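You operate a simulated robot arm through the tools that you are given. There is no shell and no other tool. Be economical: measure what you need, move in short steps, check, and stop when the job is done.

Carry out the task below with a simulated two-armed robot. There is one attempt and no reset: what you move stays moved.

Task
Fetch the brass ring and set it on the top of the picking table. Put the card labelled "ALU" from the top of the picking table on the rate card and the card labelled "steel" on the grey worn tile. Hold the speed sensor bracket on the side bench top steady with one hand and flip the speed probe the other way with the other. Any order will do. Set down upright: card.

It is judged by the outcome, as a careful person would: the job done as asked, and still so three seconds after it is handed in. It fails if anything else is knocked over, pushed out of place, dropped, spilled or broken.

Robot
Two 7-joint arms with two-finger parallel grippers on one trunk, on a base that drives. Base frame: it is fixed to the floor where the robot stands at the start and does not move with it; the origin is under the middle of the robot, x ahead of it, y to its left, z up. Units: mm, rad, N and s.
The left shoulder is at the start at [70, 177, 1095], the right one opposite. With the tool pointing down near the work surface each hand reaches from about 100 to 580 mm from the robot's upright axis, wherever it stands, measured 20 degrees to its own side. Places, roughly: brass ring (5x5x2 cm) [500, 100, 400]; speed probe [1000, 4800, 800]; speed sensor bracket [1000, 4750, 750]; top of the picking table [800, -600, 900]. Payload 3.43 kg a hand.
Tool frame (each hand has its own): the origin (TCP) lies between the finger pads and is the grasp point; the fingertips stand 30 mm ahead of it; z points along the fingers, y is the line along which they close. Largest opening 94 mm; finger width 28, thickness 10; the body of the gripper, 50 by 96 mm, starts 55 mm behind the TCP.
Orientation is told as [roll, pitch, yaw] about the base's x, y, z axes, in that order, counted from this pose: with the fingers straight down and closing along the base's y, the tool's x points along the base's -x, its y along +y and its z along -z.

Tools
- The arms move only by the tool apply_moves. It takes "left_deltas", "right_deltas" or both (then of equal length, played together; a hand with none holds still); each is a list of rows, each a list of 7 numbers: the gripper command, from -1 (fully open) to 1 (shut), values between in proportion, then the shift along the tool's x, y, z in mm, then the turn, a rotation vector about the tool's x, y, z in rad. In form: [[gripper, x, y, z, rx, ry, rz], ...]. A call has 1 to 20 rows; each row shifts and turns the commanded pose from where the row before left it, along the tool's axes as they then stand. A row lasts 0.2 s, in which the tool goes at most 50 mm and 0.15 rad; a call with a longer step from one row to the next is refused whole, and so is a gripper value outside its range. Where a pose cannot be reached the arm comes as near as it can. A force on the tool above 40 N (or 10 N above the force at the start of the call, whichever is more), or a blocked arm, ends the call early, and 0.2 s more pass. Each finger travels about 153 mm/s and halts on what it meets, pressing with about 33 N; the grip force reading is that of the motor and also rises with nothing between the fingers. The clock runs only during rows and for 0.2 s after the last one: add rows that do not move to give the fingers time. It gives the time, the measured TCP pose, the force on the tool (base axes), the opening and the grip force at its end, in the units of the frame above (readings bear some noise), with the torque about the TCP (base axes, N m) and any sound that the robot's microphone picked up, and new pictures: "pictures" is both (left out), scene, wrist or none (wrist: the cameras of the hands that moved).
- Cameras (640 x 400 px; columns grow to the right, rows downward): "scene" is now at [117.8, -39.4, 1390.6]; the picture's right is [-0.51, -0.86, 0.00], its down [-0.66, 0.40, -0.63] and it looks along [0.54, -0.33, -0.77] (base axes); focal length 259 px, centre (320, 200). "left" rides on the left gripper at [76, -14, -103] in its tool frame; the picture's right is [0.18, 0.98, 0.00], its down [-0.75, 0.14, -0.64] and it looks along [-0.63, 0.12, 0.77] (tool axes); focal length 243 px, centre (320, 200). "right" rides on the right gripper at [76, 14, -102] in its tool frame; the picture's right is [-0.18, 0.98, 0.00], its down [-0.75, -0.14, -0.64] and it looks along [-0.63, -0.12, 0.77] (tool axes); focal length 243 px, centre (320, 200). There is no depth. A picture from a camera that has moved, and an enlarged one, comes with that camera's place and axes in the base frame and with its lens.
- move_column(by): slides the trunk up (or, below 0, down) by that many mm; the arms and the scene camera ride with it, the base frame stays. It gives what a move gives, with no picture.
- steer(legs): drives the robot by 1 to 6 legs, each [ahead, turn to the left] in mm and rad, along the robot's own axes; the way and the turn of a leg run together, so that a leg with both is an arc; at most 1500 mm and 3.142 rad a leg. The arms and the cameras ride along, it lands a little off, and it stops where it bumps. It gives what a move gives, and a new picture of the scene camera.
- head_to(pan, tilt): turns the head with the scene camera to pan (to the left, within 1.501 rad either way) and tilt (down, from -0.506 to 1.204), counted from straight ahead of the robot. It gives what a move gives, and a new picture of the scene camera.
- inspect(camera, box): a new picture of the part [left, top, right, bottom] of that camera's present view, enlarged. The clock stands still meanwhile.
- job_done(): hands the job in; it is judged then, once.

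Go step by step. Nothing tells you exact positions but the pictures and the camera data: compare them with the known pose of the tool, close in by small moves and look again before you grip or let go. The budget is 165 turns and 260 pictures, counting those below and the enlarged ones. Unless the task says otherwise, let go and move clear before handing in.

The tools are called after "Request:" by a JSON object that holds its "op" and its "data". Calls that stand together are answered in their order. apply_moves: Moves the arms, as the interface text tells. Its arguments: {"type":"object","properties":{"left_deltas":{"type":"array"},"right_deltas":{"type":"array"},"pictures":{"type":"string","enum":["both","scene","wrist","none"]}},"required":[]} The other tools are called the same way: move_column (by) slides the trunk up or down; steer (legs) drives the base; head_to (pan, tilt) turns the head that bears the scene camera; inspect (camera, box) takes an enlarged picture of a part of a camera's view; job_done () hands the job in.

At the start:

```text
time: 0.0
left_position: [586.7, 11.6, 1118.2]
left_ee_rot: [-0.001, -0.002, 0.001]
left_contact_force: [-0.3, -0.5, -0.3]
left_torque: [-0.01, -0.02, -0.01]
left_finger_gap: 93.9
left_grasp_force: 0.1
right_position: [368.6, -406.5, 1137.8]
right_ee_rot: [0.001, 0.0, 0.002]
right_contact_force: [0.1, 0.6, -0.6]
right_torque: [0.04, -0.02, 0.03]
right_finger_gap: 94.3
right_grasp_force: 0.0
trunk travel left (down, up): [-675.0, 165.0]
robot x, y, heading: [-3.5, -1.6, 0.002]
head pan, tilt: [-0.539, 0.883]
```

scene: 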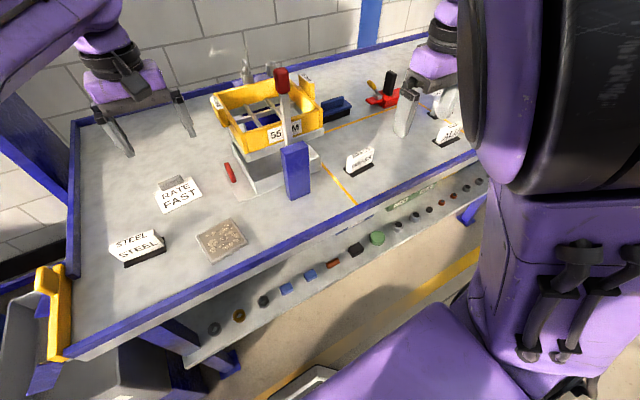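
right: 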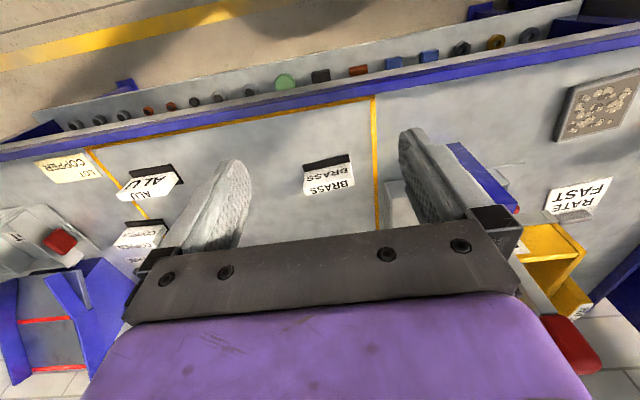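
left: 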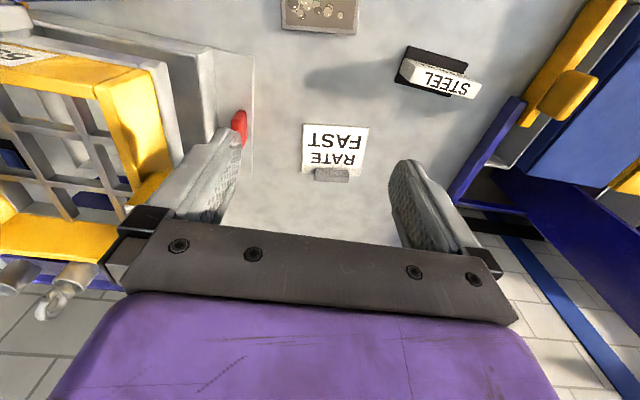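

I see the picking table with cards (STEEL, ALU, BRASS, COPPER), the rate card, a worn tile, and a lower ledge holding small parts, including a brassy ring. I'll enlarge the key areas before moving.

Request:
{"op": "inspect", "data": {"camera": "scene", "box": [180, 220, 340, 350]}}

Request:
{"op": "inspect", "data": {"camera": "scene", "box": [80, 160, 280, 285]}}

Request:
{"op": "inspect", "data": {"camera": "scene", "box": [320, 60, 500, 230]}}

Request:
{"op": "inspect", "data": {"camera": "right", "box": [0, 60, 400, 310]}}

```text
3.08 times, centred on (260, 285) of scene
camera zoom: at [117.8, -39.4, 1390.6], right [-0.51, -0.86, 0.0], down [-0.66, 0.4, -0.63], along [0.54, -0.33, -0.77], focal length 798 px, centre (505, -62)
```

zoom: 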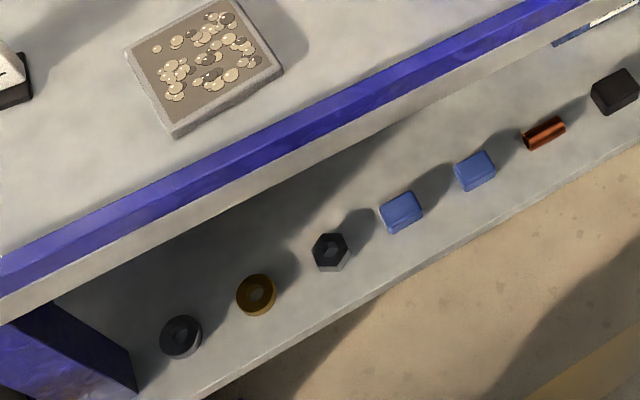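

```text
3.20 times, centred on (180, 222) of scene
camera zoom: at [117.8, -39.4, 1390.6], right [-0.51, -0.86, 0.0], down [-0.66, 0.4, -0.63], along [0.54, -0.33, -0.77], focal length 830 px, centre (768, 128)
```

zoom: 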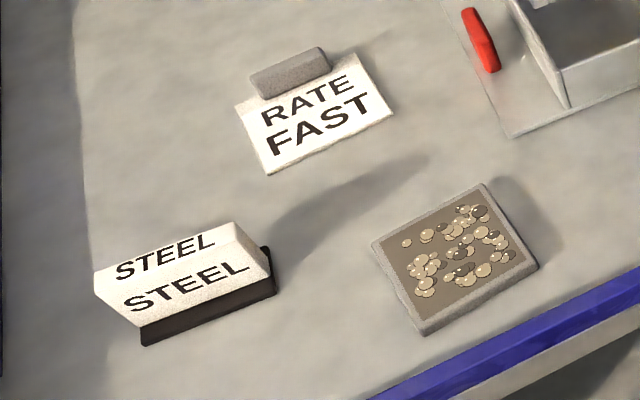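

```text
2.35 times, centred on (410, 145) of scene
camera zoom: at [117.8, -39.4, 1390.6], right [-0.51, -0.86, 0.0], down [-0.66, 0.4, -0.63], along [0.54, -0.33, -0.77], focal length 610 px, centre (108, 329)
```

zoom: 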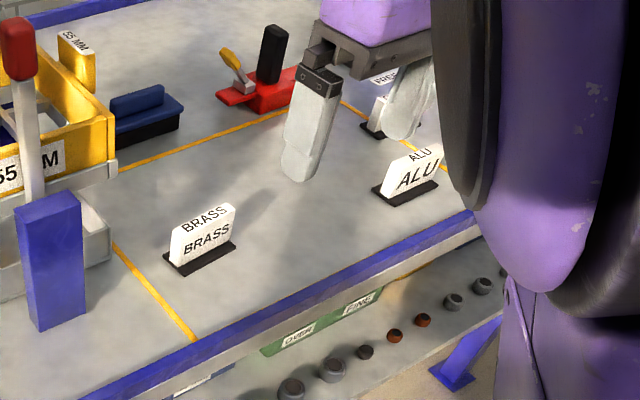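

```text
1.60 times, centred on (200, 185) of right
camera zoom: at [293.7, -393.1, 1240.9], right [0.18, 0.98, 0.0], down [0.75, -0.14, 0.64], along [0.63, -0.12, -0.77], focal length 388 px, centre (512, 224)
```

zoom: 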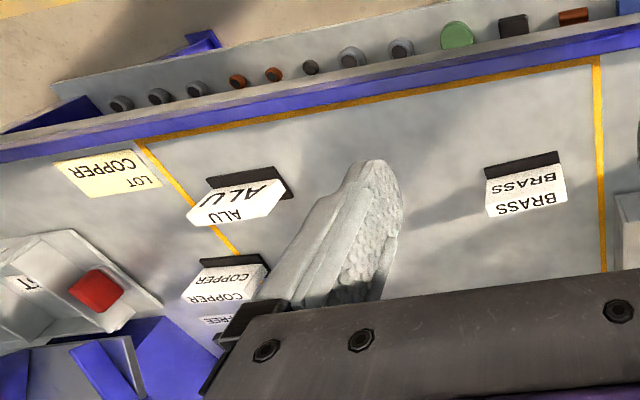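

Triangulating from both views: the table top is at about z=864, the rate card near [686, 55], the tile near [500, -6], the STEEL card near [551, 157] and the ALU card near [488, -742]. The brass ring is near [480, 63, 450], under the table's front edge. Next I'll look at the clearance in front of the base and around the room.

Request:
{"op": "head_to", "data": {"pan": 0.0, "tilt": 1.2}}

Request:
{"op": "head_to", "data": {"pan": 1.4, "tilt": 0.3}}

Request:
{"op": "head_to", "data": {"pan": -1.0, "tilt": 0.7}}

```text
time: 1.0
left_position: [587.5, 12.1, 1117.5]
left_ee_rot: [-0.001, -0.004, 0.0]
left_contact_force: [0.9, -1.1, 0.5]
left_torque: [-0.01, 0.01, 0.04]
left_finger_gap: 93.8
left_grasp_force: 0.2
right_position: [371.1, -407.8, 1136.7]
right_ee_rot: [0.0, 0.0, 0.002]
right_contact_force: [0.7, 0.0, -0.1]
right_torque: [0.01, -0.02, 0.04]
right_finger_gap: 93.7
right_grasp_force: 0.1
trunk travel left (down, up): [-675.0, 165.0]
robot x, y, heading: [-2.0, 6.1, 0.003]
head pan, tilt: [0.0, 1.201]
camera scene: at [108.2, -0.3, 1369.5], right [0.0, -1.0, 0.0], down [-0.93, 0.0, -0.36], along [0.36, 0.0, -0.93], focal length 259 px, centre (320, 200)
```

scene: 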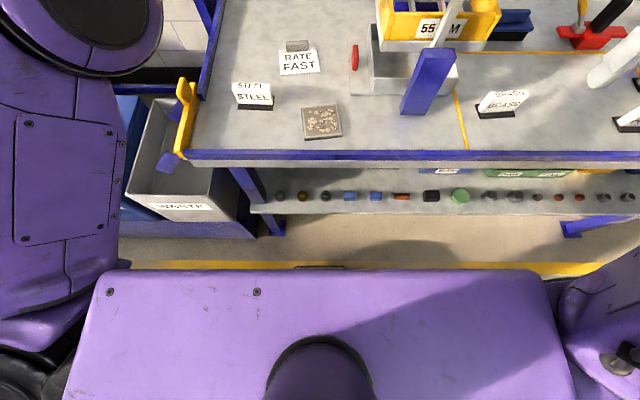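

```text
time: 2.5
left_position: [586.5, 11.1, 1118.6]
left_ee_rot: [-0.001, -0.003, 0.002]
left_contact_force: [0.3, 0.3, 0.0]
left_torque: [-0.03, -0.01, -0.01]
left_finger_gap: 94.1
left_grasp_force: 0.1
right_position: [370.0, -407.9, 1138.4]
right_ee_rot: [0.0, -0.001, 0.002]
right_contact_force: [0.1, -0.9, 0.2]
right_torque: [0.0, 0.02, -0.01]
right_finger_gap: 94.1
right_grasp_force: 0.0
trunk travel left (down, up): [-675.0, 165.0]
robot x, y, heading: [-3.4, 0.5, 0.004]
head pan, tilt: [1.4, 0.3]
camera scene: at [68.2, 91.8, 1441.6], right [0.99, -0.17, 0.0], down [-0.05, -0.29, -0.96], along [0.16, 0.94, -0.3], focal length 259 px, centre (320, 200)
```

scene: 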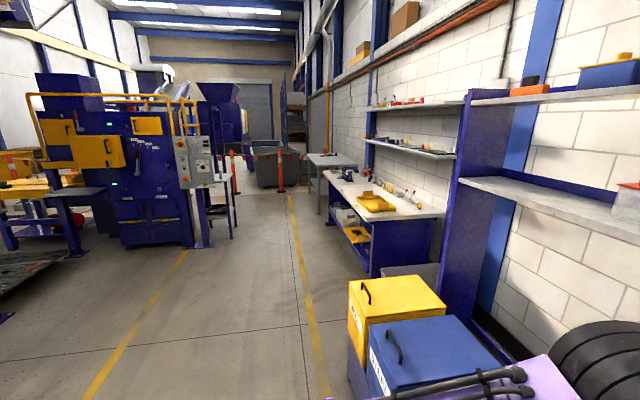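

```text
time: 4.7
left_position: [586.8, 12.9, 1117.6]
left_ee_rot: [0.001, -0.003, 0.001]
left_contact_force: [0.1, 0.0, 0.0]
left_torque: [-0.03, 0.03, 0.01]
left_finger_gap: 94.0
left_grasp_force: 0.1
right_position: [370.0, -407.6, 1137.8]
right_ee_rot: [-0.001, 0.001, 0.001]
right_contact_force: [-0.4, 0.5, -0.1]
right_torque: [0.01, -0.01, 0.0]
right_finger_gap: 93.9
right_grasp_force: 0.0
trunk travel left (down, up): [-675.0, 165.0]
robot x, y, heading: [-2.2, -0.9, 0.003]
head pan, tilt: [-1.0, 0.7]
camera scene: at [98.1, -71.6, 1405.5], right [-0.84, -0.54, 0.0], down [-0.35, 0.54, -0.76], along [0.41, -0.64, -0.64], focal length 259 px, centre (320, 200)
```

scene: 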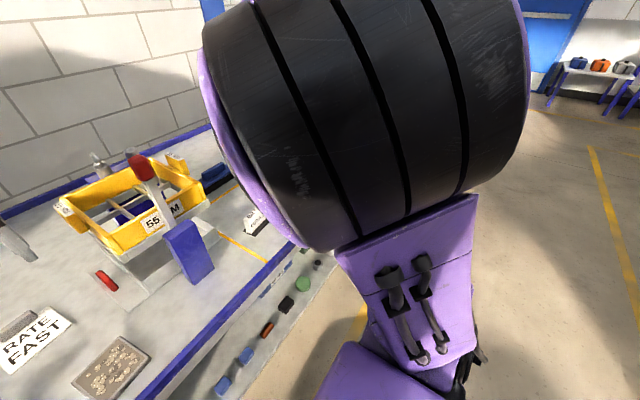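

The ring is confirmed near [480, 65, ~450] under the table front, and the STEEL card is about 82 mm wide and aligned with y. I'll bring the left hand above it and yaw it 90° so the fingers close through the card's thickness.

Request:
{"op": "apply_moves", "data": {"left_deltas": [[-1, 9, 36, 0, 0, 0, 0], [-1, 9, 36, 0, 0, 0, 0], [-1, 9, 36, 0, 0, 0, 0], [-1, 9, 37, 0, 0, 0, 0], [-1, 0, 0, 0, 0, 0, 0.143], [-1, 0, 0, 0, 0, 0, 0.143], [-1, 0, 0, 0, 0, 0, 0.143], [-1, 0, 0, 0, 0, 0, 0.143], [-1, 0, 0, 0, 0, 0, 0.143], [-1, 0, 0, 0, 0, 0, 0.143], [-1, 0, 0, 0, 0, 0, 0.143], [-1, 0, 0, 0, 0, 0, 0.143], [-1, 0, 0, 0, 0, 0, 0.143], [-1, 0, 0, 0, 0, 0, 0.143], [-1, 0, 0, 0, 0, 0, 0.143], [-1, 0, 0, 0, 0, 0, 0]], "pictures": "wrist"}}

Request:
{"op": "head_to", "data": {"pan": 0.0, "tilt": 0.95}}

```text
time: 8.1
left_position: [551.7, 156.1, 1116.6]
left_ee_rot: [0.002, -0.001, -1.572]
left_contact_force: [0.5, 0.0, -0.4]
left_torque: [-0.01, -0.01, 0.02]
left_finger_gap: 94.0
left_grasp_force: 0.0
right_position: [369.9, -408.5, 1139.6]
right_ee_rot: [0.001, 0.001, 0.002]
right_contact_force: [-0.1, -0.2, 0.1]
right_torque: [0.03, -0.01, 0.02]
right_finger_gap: 94.0
right_grasp_force: 0.1
trunk travel left (down, up): [-675.0, 165.0]
robot x, y, heading: [-0.1, 0.7, -0.001]
head pan, tilt: [-1.0, 0.7]
camera left: at [537.1, 233.3, 1220.7], right [0.98, 0.18, 0.0], down [0.14, -0.75, 0.64], along [0.12, -0.63, -0.77], focal length 243 px, centre (320, 200)
```

left: 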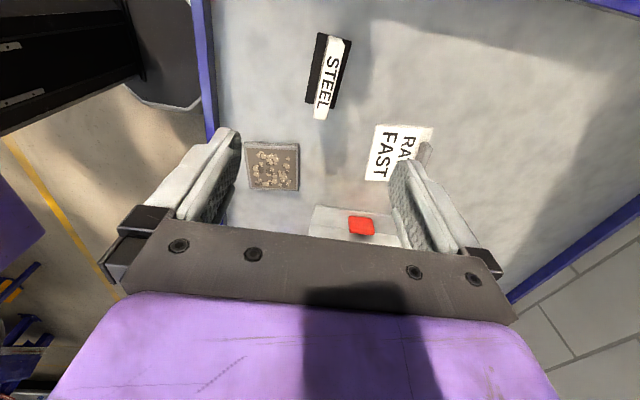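

```text
time: 9.4
left_position: [550.9, 156.6, 1118.6]
left_ee_rot: [0.001, -0.001, -1.571]
left_contact_force: [0.4, 0.1, 0.4]
left_torque: [-0.02, -0.02, 0.0]
left_finger_gap: 93.8
left_grasp_force: 0.1
right_position: [369.4, -408.1, 1139.4]
right_ee_rot: [0.001, 0.001, 0.002]
right_contact_force: [1.0, -0.2, -0.2]
right_torque: [-0.01, -0.02, -0.02]
right_finger_gap: 94.1
right_grasp_force: 0.1
trunk travel left (down, up): [-675.0, 165.0]
robot x, y, heading: [-0.4, 0.2, -0.001]
head pan, tilt: [0.0, 0.949]
camera scene: at [124.9, -0.1, 1385.7], right [0.0, -1.0, 0.0], down [-0.81, 0.0, -0.58], along [0.58, 0.0, -0.81], focal length 259 px, centre (320, 200)
```

scene: 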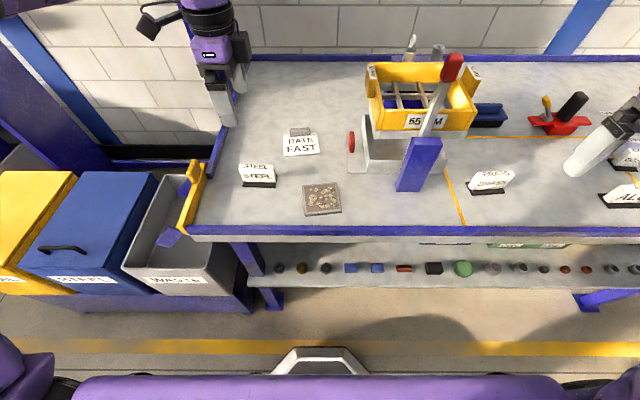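

The STEEL card's base comes out around [561, 158], about 82×40 mm and 55 mm tall. I'll descend partway and recheck.

Request:
{"op": "apply_moves", "data": {"left_deltas": [[-1, 0, 5, 30, 0, 0, 0], [-1, 1, 5, 30, 0, 0, 0], [-1, 0, 0, 30, 0, 0, 0], [-1, 0, 0, 20, 0, 0, 0], [-1, 0, 0, 0, 0, 0, 0]], "pictures": "wrist"}}

Request:
{"op": "inspect", "data": {"camera": "scene", "box": [200, 120, 360, 220]}}

```text
time: 10.6
left_position: [561.3, 158.4, 1007.3]
left_ee_rot: [0.002, -0.001, -1.571]
left_contact_force: [0.6, 0.1, -0.4]
left_torque: [-0.03, 0.05, -0.01]
left_finger_gap: 93.9
left_grasp_force: 0.1
right_position: [369.5, -407.4, 1137.9]
right_ee_rot: [-0.001, 0.001, 0.001]
right_contact_force: [0.3, 0.4, -0.1]
right_torque: [0.0, 0.02, -0.01]
right_finger_gap: 93.9
right_grasp_force: 0.1
trunk travel left (down, up): [-675.0, 165.0]
robot x, y, heading: [-0.9, 1.0, -0.0]
head pan, tilt: [0.0, 0.949]
camera left: at [547.4, 234.8, 1108.4], right [0.98, 0.18, 0.0], down [0.14, -0.75, 0.64], along [0.12, -0.63, -0.77], focal length 243 px, centre (320, 200)
```

left: 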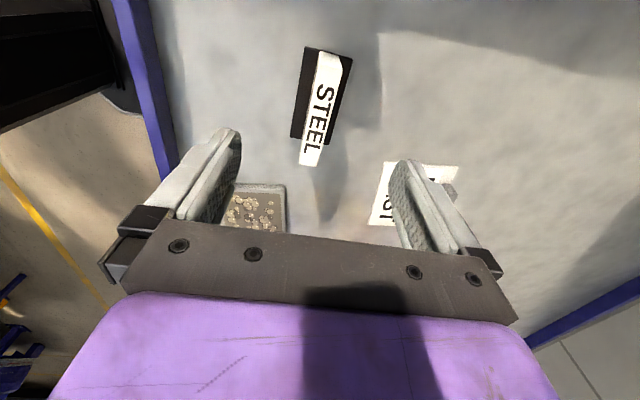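

```text
4.00 times, centred on (280, 170) of scene
camera zoom: at [124.5, -0.1, 1385.7], right [0.0, -1.0, 0.0], down [-0.81, 0.0, -0.58], along [0.58, 0.0, -0.81], focal length 1037 px, centre (480, 320)
```

zoom: 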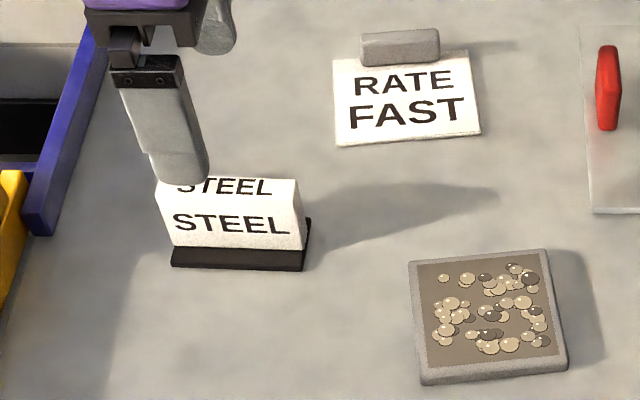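

The card sits centred between the fingers at x≈561. I'll descend, grip it, and lift slightly.

Request:
{"op": "apply_moves", "data": {"left_deltas": [[-1, 3, 0, 30, 0, 0, 0], [-1, 0, 0, 30, 0, 0, 0], [-1, 0, 0, 20, 0, 0, 0], [-1, 0, 0, 14, 0, 0, 0], [-1, 0, 0, 0, 0, 0, 0]], "pictures": "both"}}

```text
time: 11.8
left_position: [560.1, 161.0, 911.6]
left_ee_rot: [0.002, -0.001, -1.571]
left_contact_force: [0.5, -0.2, -0.3]
left_torque: [-0.01, -0.01, -0.01]
left_finger_gap: 94.1
left_grasp_force: 0.0
right_position: [369.4, -408.1, 1138.5]
right_ee_rot: [-0.001, 0.0, 0.001]
right_contact_force: [0.5, 0.0, 0.8]
right_torque: [0.01, -0.01, -0.04]
right_finger_gap: 94.2
right_grasp_force: 0.1
trunk travel left (down, up): [-675.0, 165.0]
robot x, y, heading: [-1.0, -1.1, -0.001]
head pan, tilt: [0.0, 0.949]
camera scene: at [124.6, -0.1, 1385.7], right [0.0, -1.0, 0.0], down [-0.81, 0.0, -0.58], along [0.58, 0.0, -0.81], focal length 259 px, centre (320, 200)
camera left: at [546.1, 237.3, 1014.2], right [0.98, 0.18, 0.0], down [0.14, -0.75, 0.64], along [0.12, -0.63, -0.77], focal length 243 px, centre (320, 200)
```

scene: 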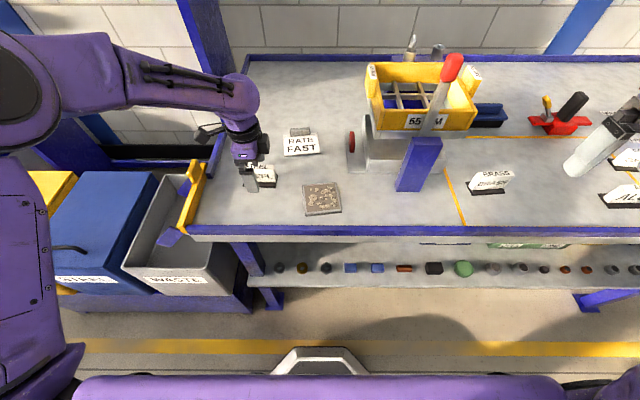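
left: 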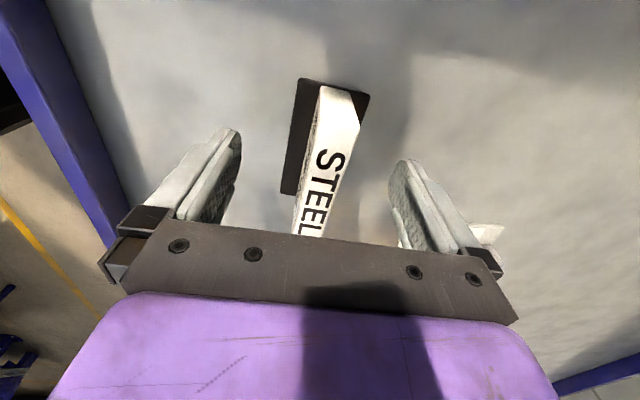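

Request:
{"op": "apply_moves", "data": {"left_deltas": [[0.2, 0, 0, 0, 0, 0, 0], [0.6, 0, 0, 0, 0, 0, 0], [1, 0, 0, 0, 0, 0, 0], [1, 0, 0, 0, 0, 0, 0], [1, 0, 0, -20, 0, 0, 0], [1, 0, 0, -20, 0, 0, 0], [1, 0, 0, 0, 0, 0, 0]], "pictures": "both"}}

```text
time: 13.4
left_position: [562.3, 161.7, 952.5]
left_ee_rot: [0.0, -0.001, -1.57]
left_contact_force: [0.0, -0.1, -0.5]
left_torque: [-0.02, 0.03, 0.0]
left_finger_gap: 21.5
left_grasp_force: 33.2
right_position: [370.4, -407.8, 1137.4]
right_ee_rot: [0.0, 0.0, 0.001]
right_contact_force: [-0.7, -0.9, -0.5]
right_torque: [-0.02, 0.01, 0.01]
right_finger_gap: 93.9
right_grasp_force: 0.1
trunk travel left (down, up): [-675.0, 165.0]
robot x, y, heading: [0.7, 1.5, -0.001]
head pan, tilt: [0.0, 0.949]
camera scene: at [125.4, 0.0, 1385.6], right [0.0, -1.0, 0.0], down [-0.81, 0.0, -0.58], along [0.58, 0.0, -0.81], focal length 259 px, centre (320, 200)
camera left: at [547.4, 237.8, 1054.4], right [0.98, 0.18, 0.0], down [0.14, -0.75, 0.64], along [0.12, -0.63, -0.77], focal length 243 px, centre (320, 200)
```

scene: 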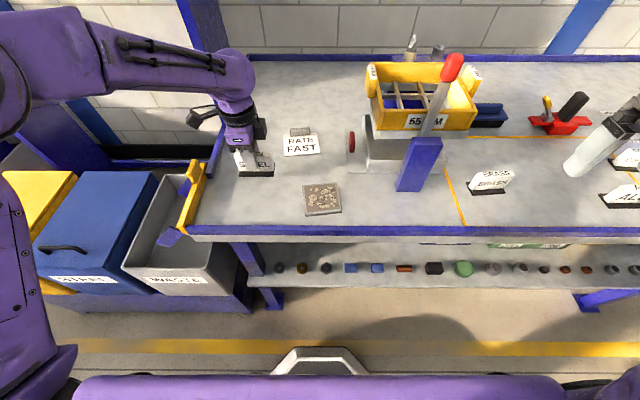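
left: 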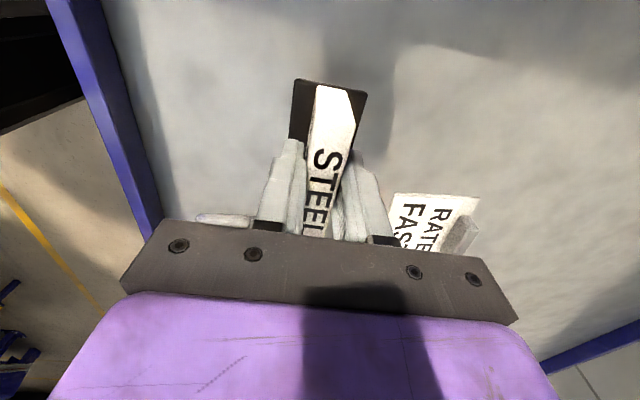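

The card is gripped (21.5 mm thick). Next I'll carry it to just above the tile at about [498, -2].

Request:
{"op": "apply_moves", "data": {"left_deltas": [[1, -32.4, -12.8, 0, 0, 0, 0], [1, -32.4, -12.8, 0, 0, 0, 0], [1, -32.4, -12.8, 0, 0, 0, 0], [1, -32.4, -12.8, 0, 0, 0, 0], [1, -32.4, -12.8, 0, 0, 0, 0], [1, 0, 0, 0, 0, 0, -0.12], [1, 0, 0, 10, 0, 0, 0], [1, 0, 0, 0, 0, 0, 0]], "pictures": "wrist"}}

Request:
{"op": "inspect", "data": {"camera": "scene", "box": [240, 120, 400, 220]}}

```text
time: 15.2
left_position: [496.3, -1.1, 942.5]
left_ee_rot: [0.001, -0.001, -1.45]
left_contact_force: [0.0, 0.1, -0.7]
left_torque: [0.0, -0.02, 0.04]
left_finger_gap: 21.4
left_grasp_force: 33.6
right_position: [369.0, -408.3, 1137.9]
right_ee_rot: [-0.001, -0.001, 0.001]
right_contact_force: [0.0, -0.9, 0.0]
right_torque: [0.01, 0.04, 0.0]
right_finger_gap: 93.9
right_grasp_force: 0.0
trunk travel left (down, up): [-675.0, 165.0]
robot x, y, heading: [0.9, 2.0, 0.003]
head pan, tilt: [0.0, 0.949]
camera left: at [474.3, 72.6, 1045.1], right [0.95, 0.3, 0.0], down [0.23, -0.73, 0.64], along [0.19, -0.61, -0.77], focal length 243 px, centre (320, 200)
```

left: 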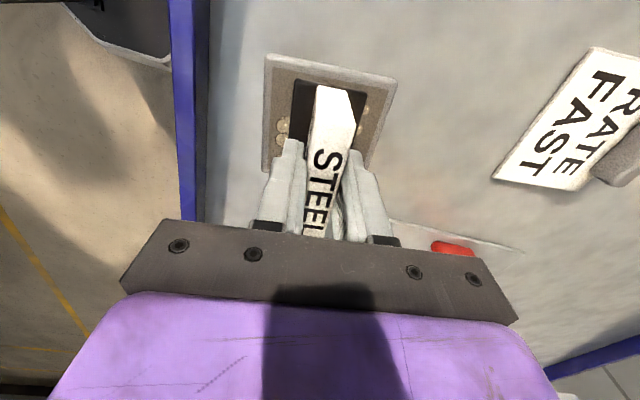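

```text
4.00 times, centred on (320, 170) of scene
camera zoom: at [124.7, -0.3, 1385.7], right [0.0, -1.0, 0.0], down [-0.81, 0.0, -0.58], along [0.58, 0.0, -0.81], focal length 1037 px, centre (320, 320)
```

zoom: 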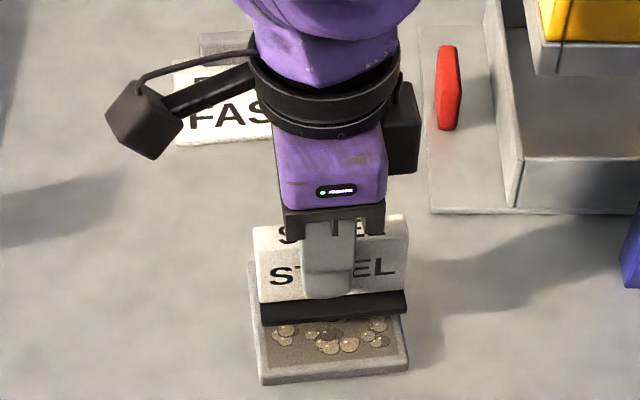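

The tile's centre works out to about [497, 3] and the card's yaw matches it. I'll shift 5 mm and lower until contact.

Request:
{"op": "apply_moves", "data": {"left_deltas": [[1, 6, 0, 8, 0, 0, 0], [1, 0, 0, 8, 0, 0, 0], [1, 0, 0, 3, 0, 0, 0], [1, 0, 0, 0, 0, 0, 0]], "pictures": "none"}}

Request:
{"op": "inspect", "data": {"camera": "scene", "box": [280, 170, 360, 220]}}

```text
time: 16.2
left_position: [497.6, 3.2, 924.9]
left_ee_rot: [0.001, 0.0, -1.449]
left_contact_force: [-1.3, -0.1, -0.2]
left_torque: [0.02, -0.03, -0.01]
left_finger_gap: 21.5
left_grasp_force: 32.7
right_position: [370.5, -407.3, 1137.6]
right_ee_rot: [0.0, 0.0, 0.003]
right_contact_force: [0.4, -0.1, -0.6]
right_torque: [0.0, -0.02, 0.0]
right_finger_gap: 93.8
right_grasp_force: 0.1
trunk travel left (down, up): [-675.0, 165.0]
robot x, y, heading: [-1.0, -0.0, 0.001]
head pan, tilt: [0.0, 0.949]
```

```text
8.00 times, centred on (320, 195) of scene
camera zoom: at [124.9, -0.1, 1385.7], right [0.0, -1.0, 0.0], down [-0.81, 0.0, -0.58], along [0.58, 0.0, -0.81], focal length 2075 px, centre (320, 240)
```

zoom: 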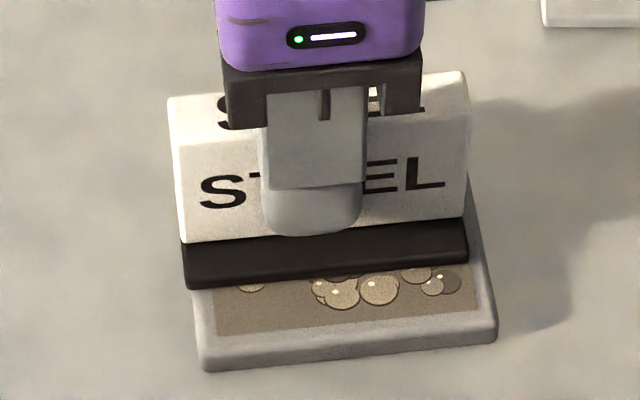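

Request:
{"op": "apply_moves", "data": {"left_deltas": [[1, 0, 0, 1, 0, 0, 0], [1, 0, 0, 1, 0, 0, 0], [1, 0, 0, 0, 0, 0, 0]], "pictures": "none"}}

```text
time: 17.0
left_position: [497.7, 4.3, 923.4]
left_ee_rot: [0.002, 0.0, -1.45]
left_contact_force: [1.5, 0.6, 3.6]
left_torque: [0.04, 0.0, -0.03]
left_finger_gap: 21.6
left_grasp_force: 32.7
right_position: [369.1, -407.8, 1138.2]
right_ee_rot: [0.0, 0.0, 0.002]
right_contact_force: [-0.3, 0.4, -0.4]
right_torque: [-0.01, -0.03, -0.03]
right_finger_gap: 94.0
right_grasp_force: 0.0
trunk travel left (down, up): [-675.0, 165.0]
robot x, y, heading: [1.3, -0.8, -0.0]
head pan, tilt: [0.0, 0.949]
```

There's light contact (3.6 N), so the card is resting on the tile. I'll release and rise.

Request:
{"op": "apply_moves", "data": {"left_deltas": [[0.3, 0, 0, 0, 0, 0, 0], [-0.3, 0, 0, 0, 0, 0, 0], [-1, 0, 0, 0, 0, 0, 0], [-1, 0, 0, 0, 0, 0, 0], [-1, 0, 0, -40, 0, 0, 0], [-1, 0, 0, -45, 0, 0, 0], [-1, 0, 0, -45, 0, 0, 0], [-1, 0, 0, -45, 0, 0, 0], [-1, 0, 0, -45, 0, 0, 0]], "pictures": "both"}}

```text
time: 19.0
left_position: [494.3, 2.6, 1140.9]
left_ee_rot: [0.001, -0.001, -1.45]
left_contact_force: [0.2, -0.1, -0.6]
left_torque: [0.01, 0.0, 0.01]
left_finger_gap: 94.0
left_grasp_force: 0.0
right_position: [370.6, -408.0, 1138.0]
right_ee_rot: [0.0, 0.0, 0.002]
right_contact_force: [-0.2, -0.2, 0.2]
right_torque: [0.0, 0.01, -0.01]
right_finger_gap: 93.6
right_grasp_force: 0.0
trunk travel left (down, up): [-675.0, 165.0]
robot x, y, heading: [-2.9, -0.3, -0.0]
head pan, tilt: [0.0, 0.949]
camera scene: at [124.2, -0.2, 1385.7], right [0.0, -1.0, 0.0], down [-0.81, 0.0, -0.58], along [0.58, 0.0, -0.81], focal length 259 px, centre (320, 200)
camera left: at [472.9, 77.9, 1243.8], right [0.95, 0.3, 0.0], down [0.23, -0.73, 0.64], along [0.19, -0.61, -0.77], focal length 243 px, centre (320, 200)
```

scene: 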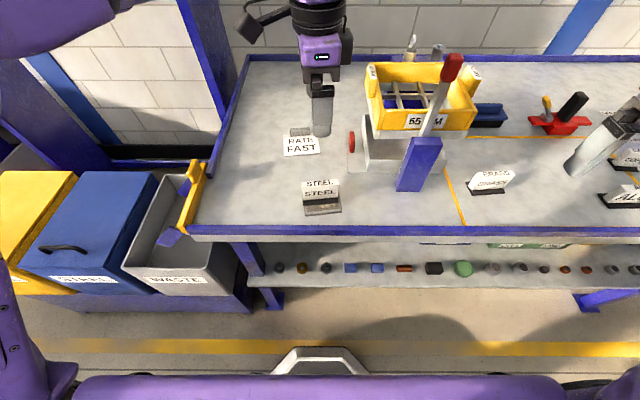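
left: 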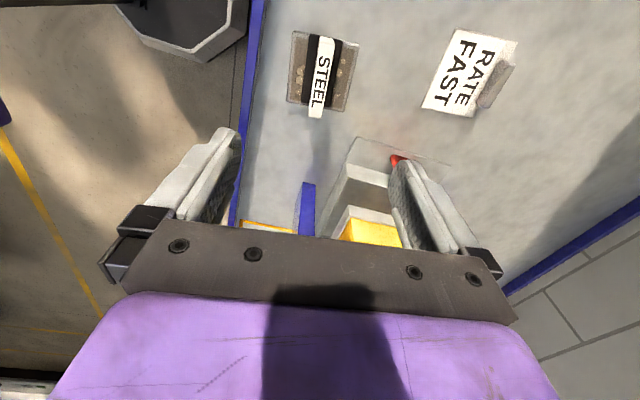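

The STEEL card stands upright on the tile. For the ring I'll back off so both hands clear the table, then lower the trunk and reach under with a tilted hand.

Request:
{"op": "steer", "data": {"legs": [[-350, 0]]}}

Request:
{"op": "apply_moves", "data": {"left_deltas": [[-0.5, 0, 0, 0, 0, 0, -0.145], [-0.5, 0, 0, 0, 0, 0, -0.145], [-0.5, 0, 0, 0, 0, 0, -0.145], [-0.5, 0, 0, 0, 0, 0, -0.145], [-0.5, 0, 0, 0, 0, 0, -0.145], [-0.5, 0, 0, 0, 0, 0, -0.145], [-0.5, 0, 0, 0, 0, 0, -0.145], [-0.5, 0, 0, 0, 0, 0, -0.145], [-0.5, 0, 0, 0, 0, 0, -0.145], [-0.5, 0, 0, 0, 0, 0, -0.145], [-0.5, 0, 0, 0, 0, 0, 0]], "pictures": "scene"}}

```text
time: 21.2
left_position: [155.8, 3.9, 1140.9]
left_ee_rot: [0.001, 0.0, -1.446]
left_contact_force: [0.1, -0.2, 1.0]
left_torque: [-0.01, 0.0, 0.02]
left_finger_gap: 94.1
left_grasp_force: 0.0
right_position: [31.3, -407.9, 1137.9]
right_ee_rot: [0.0, 0.001, 0.006]
right_contact_force: [0.3, 0.6, 0.2]
right_torque: [0.03, 0.01, 0.01]
right_finger_gap: 94.2
right_grasp_force: 0.0
trunk travel left (down, up): [-675.0, 165.0]
robot x, y, heading: [-339.2, -1.8, 0.001]
head pan, tilt: [0.0, 0.949]
camera scene: at [-215.2, -0.4, 1385.6], right [0.0, -1.0, 0.0], down [-0.81, 0.0, -0.58], along [0.58, 0.0, -0.81], focal length 259 px, centre (320, 200)
```

scene: 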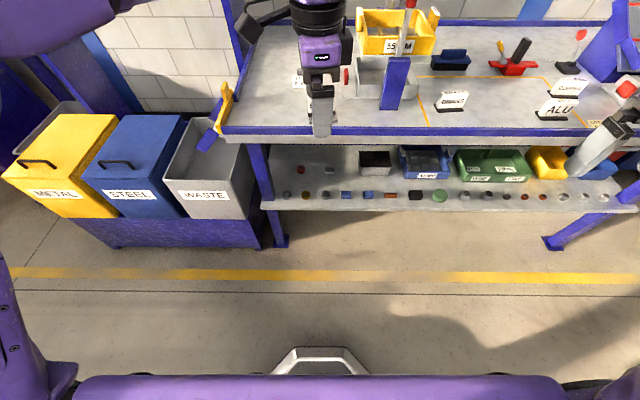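

```text
time: 23.6
left_position: [156.5, 5.1, 1140.3]
left_ee_rot: [0.0, 0.001, 0.007]
left_contact_force: [0.9, 0.2, 0.5]
left_torque: [0.01, 0.04, -0.01]
left_finger_gap: 70.5
left_grasp_force: 0.1
right_position: [31.8, -407.2, 1138.3]
right_ee_rot: [0.0, -0.001, 0.007]
right_contact_force: [-0.4, -0.5, 0.2]
right_torque: [-0.02, 0.02, 0.01]
right_finger_gap: 94.0
right_grasp_force: 0.1
trunk travel left (down, up): [-675.0, 165.0]
robot x, y, heading: [-345.5, 0.4, 0.007]
head pan, tilt: [0.0, 0.949]
camera scene: at [-215.7, -0.3, 1385.7], right [0.0, -1.0, 0.0], down [-0.81, 0.0, -0.58], along [0.58, 0.0, -0.81], focal length 259 px, centre (320, 200)
```

scene: 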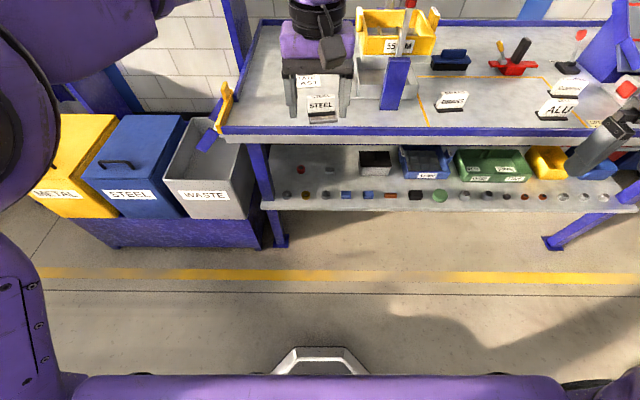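

Request:
{"op": "apply_moves", "data": {"left_deltas": [[-0.5, -45, 0, 0, 0, 0, 0], [-0.5, -45, 30, 0, 0, 0, 0], [-0.5, 0, 30, 0, 0, -0.15, 0], [-0.5, 0, 0, 0, 0, -0.15, 0], [-0.5, 0, 0, 0, 0, -0.15, 0], [-0.5, 0, 0, 0, 0, -0.15, 0], [-0.5, 0, 0, 0, 0, -0.15, 0], [-0.5, 0, 0, 0, 0, -0.15, 0], [-0.5, 0, 0, 0, 0, -0.15, 0], [-0.5, 0, 0, 0, 0, 0, 0]], "pictures": "none"}}

Request:
{"op": "move_column", "data": {"by": -450}}

Request:
{"op": "head_to", "data": {"pan": 0.0, "tilt": 0.6}}

Request:
{"op": "inspect", "data": {"camera": "left", "box": [0, 0, 640, 400]}}

```text
refused: row 2 steps farther than a row can; nothing moved
```

```text
refused: -450 is not a number from -400 to 400
```

```text
time: 24.4
left_position: [155.4, 4.6, 1140.0]
left_ee_rot: [0.002, 0.001, 0.002]
left_contact_force: [-0.2, -0.3, -0.1]
left_torque: [0.01, 0.01, 0.0]
left_finger_gap: 70.2
left_grasp_force: 0.0
right_position: [30.7, -406.2, 1138.8]
right_ee_rot: [0.0, 0.0, 0.007]
right_contact_force: [0.4, -0.5, -0.1]
right_torque: [-0.01, 0.02, -0.01]
right_finger_gap: 93.9
right_grasp_force: 0.0
trunk travel left (down, up): [-675.0, 165.0]
robot x, y, heading: [-335.3, -4.3, 0.003]
head pan, tilt: [0.0, 0.6]
camera scene: at [-200.1, -0.3, 1414.0], right [0.0, -1.0, 0.0], down [-0.57, 0.0, -0.82], along [0.82, 0.0, -0.57], focal length 259 px, centre (320, 200)
```

scene: 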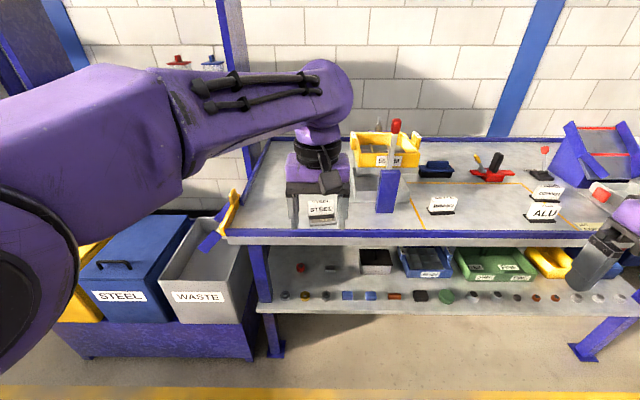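

```text
1.00 times, centred on (320, 200) of left
camera zoom: at [80.0, -9.1, 1242.6], right [-0.19, 0.98, 0.0], down [0.75, 0.14, 0.64], along [0.63, 0.12, -0.77], focal length 243 px, centre (320, 200)
```

zoom: 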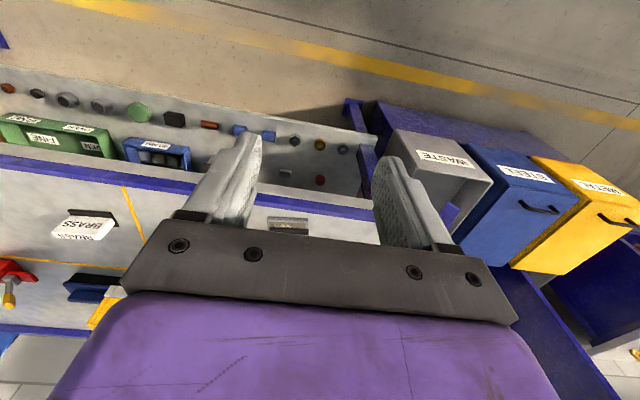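

Request:
{"op": "apply_moves", "data": {"left_deltas": [[-0.5, -40, 20, 0, 0, 0, 0], [-0.5, -40, 20, 0, 0, 0, 0], [-0.5, 0, 20, 0, 0, -0.15, 0], [-0.5, 0, 0, 0, 0, -0.15, 0], [-0.5, 0, 0, 0, 0, -0.15, 0], [-0.5, 0, 0, 0, 0, -0.15, 0], [-0.5, 0, 0, 0, 0, -0.15, 0], [-0.5, 0, 0, 0, 0, -0.15, 0], [-0.5, 0, 0, 0, 0, -0.15, 0], [-0.5, 0, 0, 0, 0, 0, 0]], "pictures": "scene"}}

```text
time: 26.6
left_position: [236.1, 65.6, 1140.9]
left_ee_rot: [-0.005, -1.049, 0.007]
left_contact_force: [-0.1, -0.6, -0.7]
left_torque: [0.01, -0.01, 0.0]
left_finger_gap: 70.7
left_grasp_force: 0.0
right_position: [31.3, -406.1, 1138.7]
right_ee_rot: [0.0, 0.002, 0.007]
right_contact_force: [0.5, -0.4, -0.4]
right_torque: [0.02, 0.02, -0.01]
right_finger_gap: 93.8
right_grasp_force: 0.0
trunk travel left (down, up): [-675.0, 165.0]
robot x, y, heading: [-339.0, 2.6, 0.007]
head pan, tilt: [0.0, 0.6]
camera scene: at [-199.6, 0.1, 1414.0], right [0.0, -1.0, 0.0], down [-0.57, 0.0, -0.82], along [0.82, 0.0, -0.57], focal length 259 px, centre (320, 200)
```

scene: 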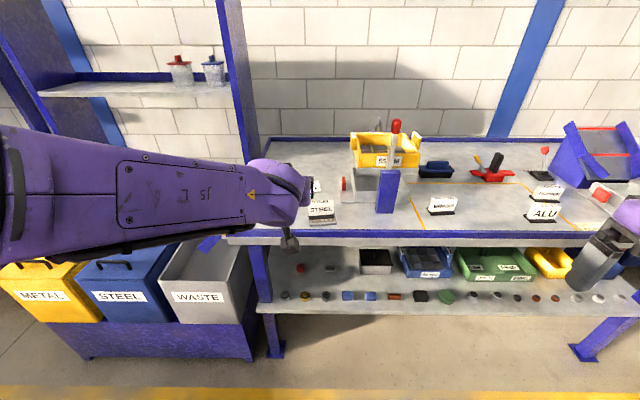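

Request:
{"op": "move_column", "data": {"by": -400}}

Request:
{"op": "move_column", "data": {"by": -180}}

Request:
{"op": "inspect", "data": {"camera": "left", "box": [0, 0, 640, 400]}}

Request:
{"op": "inspect", "data": {"camera": "scene", "box": [0, 0, 640, 400]}}

```text
time: 30.4
left_position: [235.7, 66.4, 740.9]
left_ee_rot: [0.0, -1.049, 0.005]
left_contact_force: [-0.4, 0.3, -1.2]
left_torque: [0.02, -0.01, 0.01]
left_finger_gap: 70.5
left_grasp_force: 0.0
right_position: [31.0, -406.2, 738.8]
right_ee_rot: [0.0, -0.002, 0.006]
right_contact_force: [0.5, -0.8, 1.0]
right_torque: [0.01, -0.02, 0.02]
right_finger_gap: 94.0
right_grasp_force: 0.1
trunk travel left (down, up): [-275.0, 565.0]
robot x, y, heading: [-340.9, -0.5, 0.004]
head pan, tilt: [0.0, 0.6]
```

```text
time: 32.5
left_position: [236.1, 64.8, 560.6]
left_ee_rot: [0.0, -1.05, 0.007]
left_contact_force: [-0.3, -0.2, 0.3]
left_torque: [0.01, -0.02, -0.05]
left_finger_gap: 70.5
left_grasp_force: 0.0
right_position: [30.5, -405.3, 557.5]
right_ee_rot: [0.0, 0.001, 0.007]
right_contact_force: [0.6, 0.1, 0.1]
right_torque: [0.01, 0.0, 0.02]
right_finger_gap: 94.0
right_grasp_force: 0.0
trunk travel left (down, up): [-95.0, 745.0]
robot x, y, heading: [-342.9, -1.3, 0.007]
head pan, tilt: [0.0, 0.6]
```

```text
1.00 times, centred on (320, 200) of left
camera zoom: at [109.7, 51.3, 545.7], right [-0.1, 0.98, -0.16], down [-0.18, 0.14, 0.97], along [0.98, 0.12, 0.17], focal length 243 px, centre (320, 200)
```

zoom: 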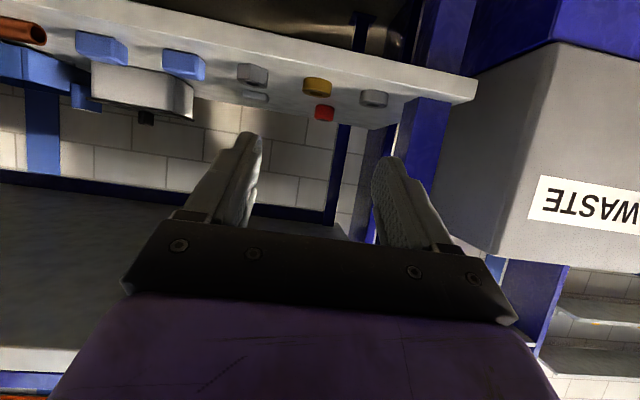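

```text
1.00 times, centred on (320, 200) of scene
camera zoom: at [-200.2, -0.2, 834.2], right [0.0, -1.0, 0.0], down [-0.56, 0.0, -0.83], along [0.83, 0.0, -0.56], focal length 259 px, centre (320, 200)
```

zoom: 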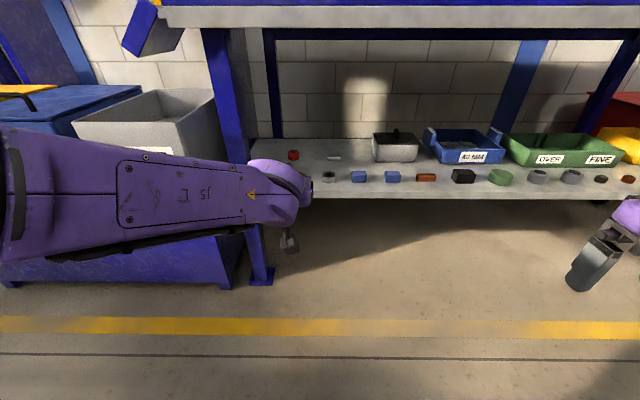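

The ring is confirmed at about [480, 67, 448]. I'll lower the trunk a bit more and advance the hand in front of it.

Request:
{"op": "move_column", "data": {"by": -75}}

Request:
{"op": "apply_moves", "data": {"left_deltas": [[-0.5, -18, 0, 31, 0, 0, 0], [-0.5, -18, 0.5, 31, 0, 0, 0], [-0.5, -18, 0.5, 31, 0, 0, 0], [-0.5, -18, 0.5, 31, 0, 0, 0], [-0.5, 0, 0, 0, 0, 0, 0]], "pictures": "both"}}

```text
time: 33.6
left_position: [237.1, 64.7, 485.3]
left_ee_rot: [0.0, -1.049, 0.006]
left_contact_force: [-1.2, -0.5, -0.6]
left_torque: [0.0, -0.01, 0.02]
left_finger_gap: 70.6
left_grasp_force: 0.1
right_position: [31.7, -405.7, 483.1]
right_ee_rot: [0.0, 0.0, 0.006]
right_contact_force: [0.3, 0.3, -0.2]
right_torque: [-0.03, 0.01, -0.01]
right_finger_gap: 94.2
right_grasp_force: 0.1
trunk travel left (down, up): [-20.0, 820.0]
robot x, y, heading: [-337.9, -1.7, 0.005]
head pan, tilt: [0.0, 0.6]
```

```text
time: 34.8
left_position: [380.4, 69.3, 488.4]
left_ee_rot: [-0.001, -1.05, 0.003]
left_contact_force: [-0.6, -1.0, -1.0]
left_torque: [-0.01, 0.01, -0.02]
left_finger_gap: 70.5
left_grasp_force: 0.0
right_position: [31.6, -406.3, 483.1]
right_ee_rot: [0.0, -0.001, 0.008]
right_contact_force: [-0.4, 0.0, -0.4]
right_torque: [0.01, -0.02, -0.03]
right_finger_gap: 93.9
right_grasp_force: 0.1
trunk travel left (down, up): [-20.0, 820.0]
robot x, y, heading: [-338.0, -3.7, 0.006]
head pan, tilt: [0.0, 0.6]
camera scene: at [-200.1, -0.2, 759.1], right [0.0, -1.0, 0.0], down [-0.57, 0.0, -0.82], along [0.82, 0.0, -0.57], focal length 259 px, centre (320, 200)
camera left: at [253.7, 55.1, 473.0], right [-0.1, 0.98, -0.16], down [-0.18, 0.14, 0.97], along [0.98, 0.12, 0.17], focal length 243 px, centre (320, 200)
```

scene: 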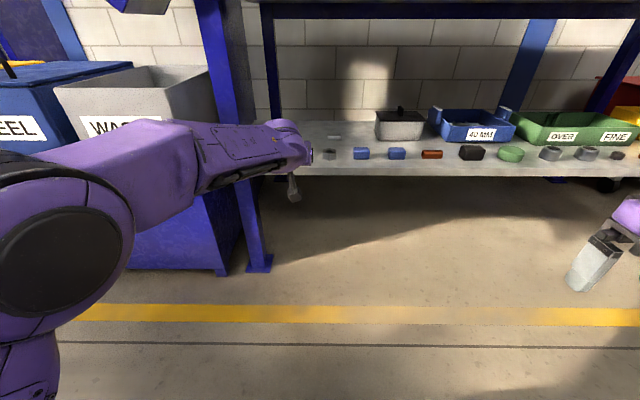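
left: 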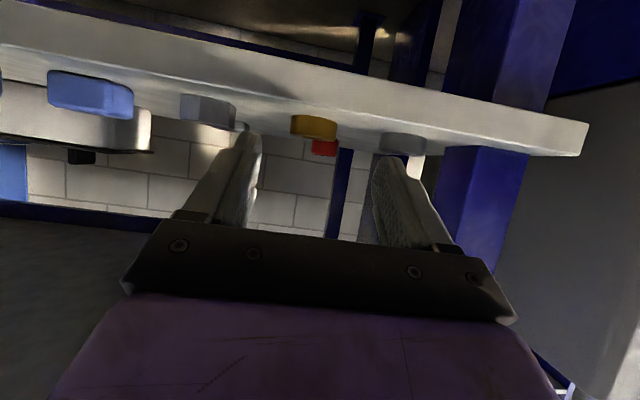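

Request:
{"op": "apply_moves", "data": {"left_deltas": [[-0.5, -9, -2.3, 26, 0, 0, 0], [-0.5, -9, 0, 26, 0, 0, 0], [-0.5, -8, 0, 25, 0, 0, 0], [-0.5, 0, 0, 0, 0, 0, 0]], "pictures": "both"}}

```text
time: 35.8
left_position: [459.3, 64.8, 471.8]
left_ee_rot: [0.001, -1.051, 0.004]
left_contact_force: [-0.3, -0.3, -0.1]
left_torque: [-0.01, 0.0, 0.01]
left_finger_gap: 70.6
left_grasp_force: 0.1
right_position: [31.1, -406.0, 482.8]
right_ee_rot: [0.0, -0.001, 0.008]
right_contact_force: [-0.7, -0.2, 0.8]
right_torque: [-0.01, 0.01, 0.03]
right_finger_gap: 93.9
right_grasp_force: 0.0
trunk travel left (down, up): [-20.0, 820.0]
robot x, y, heading: [-338.7, -2.9, 0.005]
head pan, tilt: [0.0, 0.6]
camera scene: at [-200.0, -0.2, 759.1], right [0.0, -1.0, 0.0], down [-0.57, 0.0, -0.82], along [0.82, 0.0, -0.57], focal length 259 px, centre (320, 200)
camera left: at [332.4, 50.7, 455.7], right [-0.1, 0.98, -0.16], down [-0.18, 0.14, 0.97], along [0.98, 0.12, 0.17], focal length 243 px, centre (320, 200)
```

scene: 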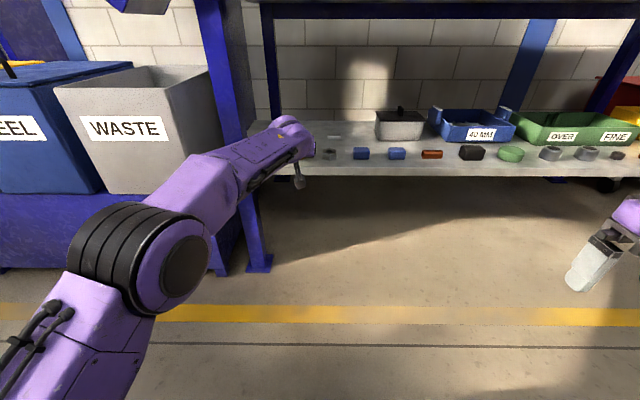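
left: 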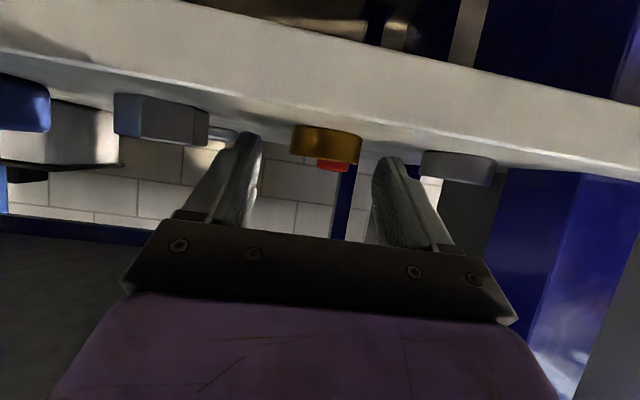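

The ring sits between the fingers but they cover only about half its height. I'll lower about 5 mm and close.

Request:
{"op": "apply_moves", "data": {"left_deltas": [[-0.5, 3.2, 2.5, 4, 0, 0, 0], [-0.5, 0, 0, 0, 0, 0, 0], [0, 0, 0, 0, 0, 0, 0], [0.4, 0, 0, 0, 0, 0, 0], [0.8, 0, 0, 0, 0, 0, 0], [0.8, 0, 0, 0, 0, 0, 0]], "pictures": "wrist"}}

```text
time: 37.2
left_position: [460.0, 68.6, 467.8]
left_ee_rot: [-0.001, -1.054, 0.004]
left_contact_force: [1.9, 1.7, 5.2]
left_torque: [0.09, -0.12, -0.01]
left_finger_gap: 41.0
left_grasp_force: 33.0
right_position: [31.4, -407.0, 482.6]
right_ee_rot: [0.0, -0.002, 0.007]
right_contact_force: [0.1, -0.1, -0.1]
right_torque: [-0.01, 0.0, -0.03]
right_finger_gap: 94.1
right_grasp_force: 0.0
trunk travel left (down, up): [-20.0, 820.0]
robot x, y, heading: [-340.5, 2.2, 0.007]
head pan, tilt: [0.0, 0.6]
camera left: at [334.2, 53.7, 451.7], right [-0.1, 0.98, -0.16], down [-0.18, 0.14, 0.97], along [0.98, 0.12, 0.17], focal length 243 px, centre (320, 200)
```

left: 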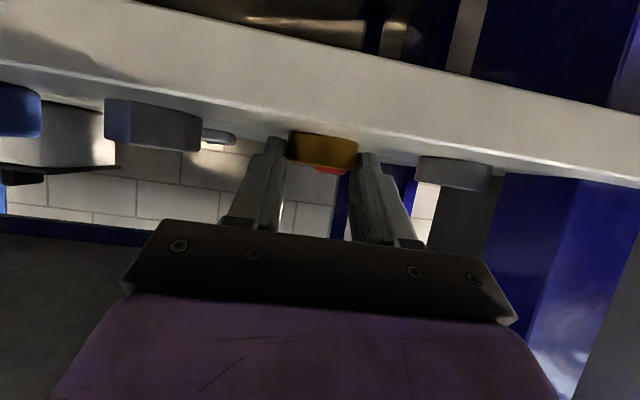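

The fingers closed at 41 mm on the ring. I'll lift slowly and check that it comes along.

Request:
{"op": "apply_moves", "data": {"left_deltas": [[1, -8.7, 0, -5, 0, 0, 0], [1, -8.7, 0, -5, 0, 0, 0], [1, -8.7, 0, -5, 0, 0, 0], [1, 0, 0, 0, 0, 0, 0]], "pictures": "wrist"}}

```text
time: 38.2
left_position: [459.6, 68.8, 495.1]
left_ee_rot: [0.001, -1.05, 0.004]
left_contact_force: [0.3, 0.8, -0.5]
left_torque: [-0.03, 0.02, -0.01]
left_finger_gap: 40.6
left_grasp_force: 33.1
right_position: [31.6, -406.2, 482.4]
right_ee_rot: [-0.001, 0.001, 0.006]
right_contact_force: [-0.5, 0.8, 0.2]
right_torque: [0.0, 0.0, -0.02]
right_finger_gap: 93.7
right_grasp_force: 0.1
trunk travel left (down, up): [-20.0, 820.0]
robot x, y, heading: [-339.8, -2.1, 0.006]
head pan, tilt: [0.0, 0.6]
camera left: at [333.9, 53.8, 480.3], right [-0.1, 0.98, -0.16], down [-0.18, 0.14, 0.97], along [0.98, 0.12, 0.17], focal length 243 px, centre (320, 200)
```

left: 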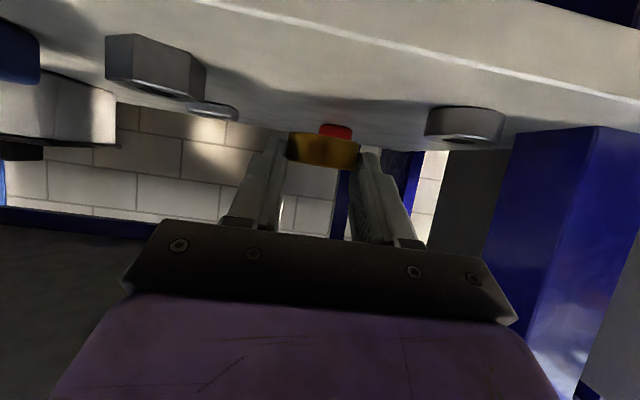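

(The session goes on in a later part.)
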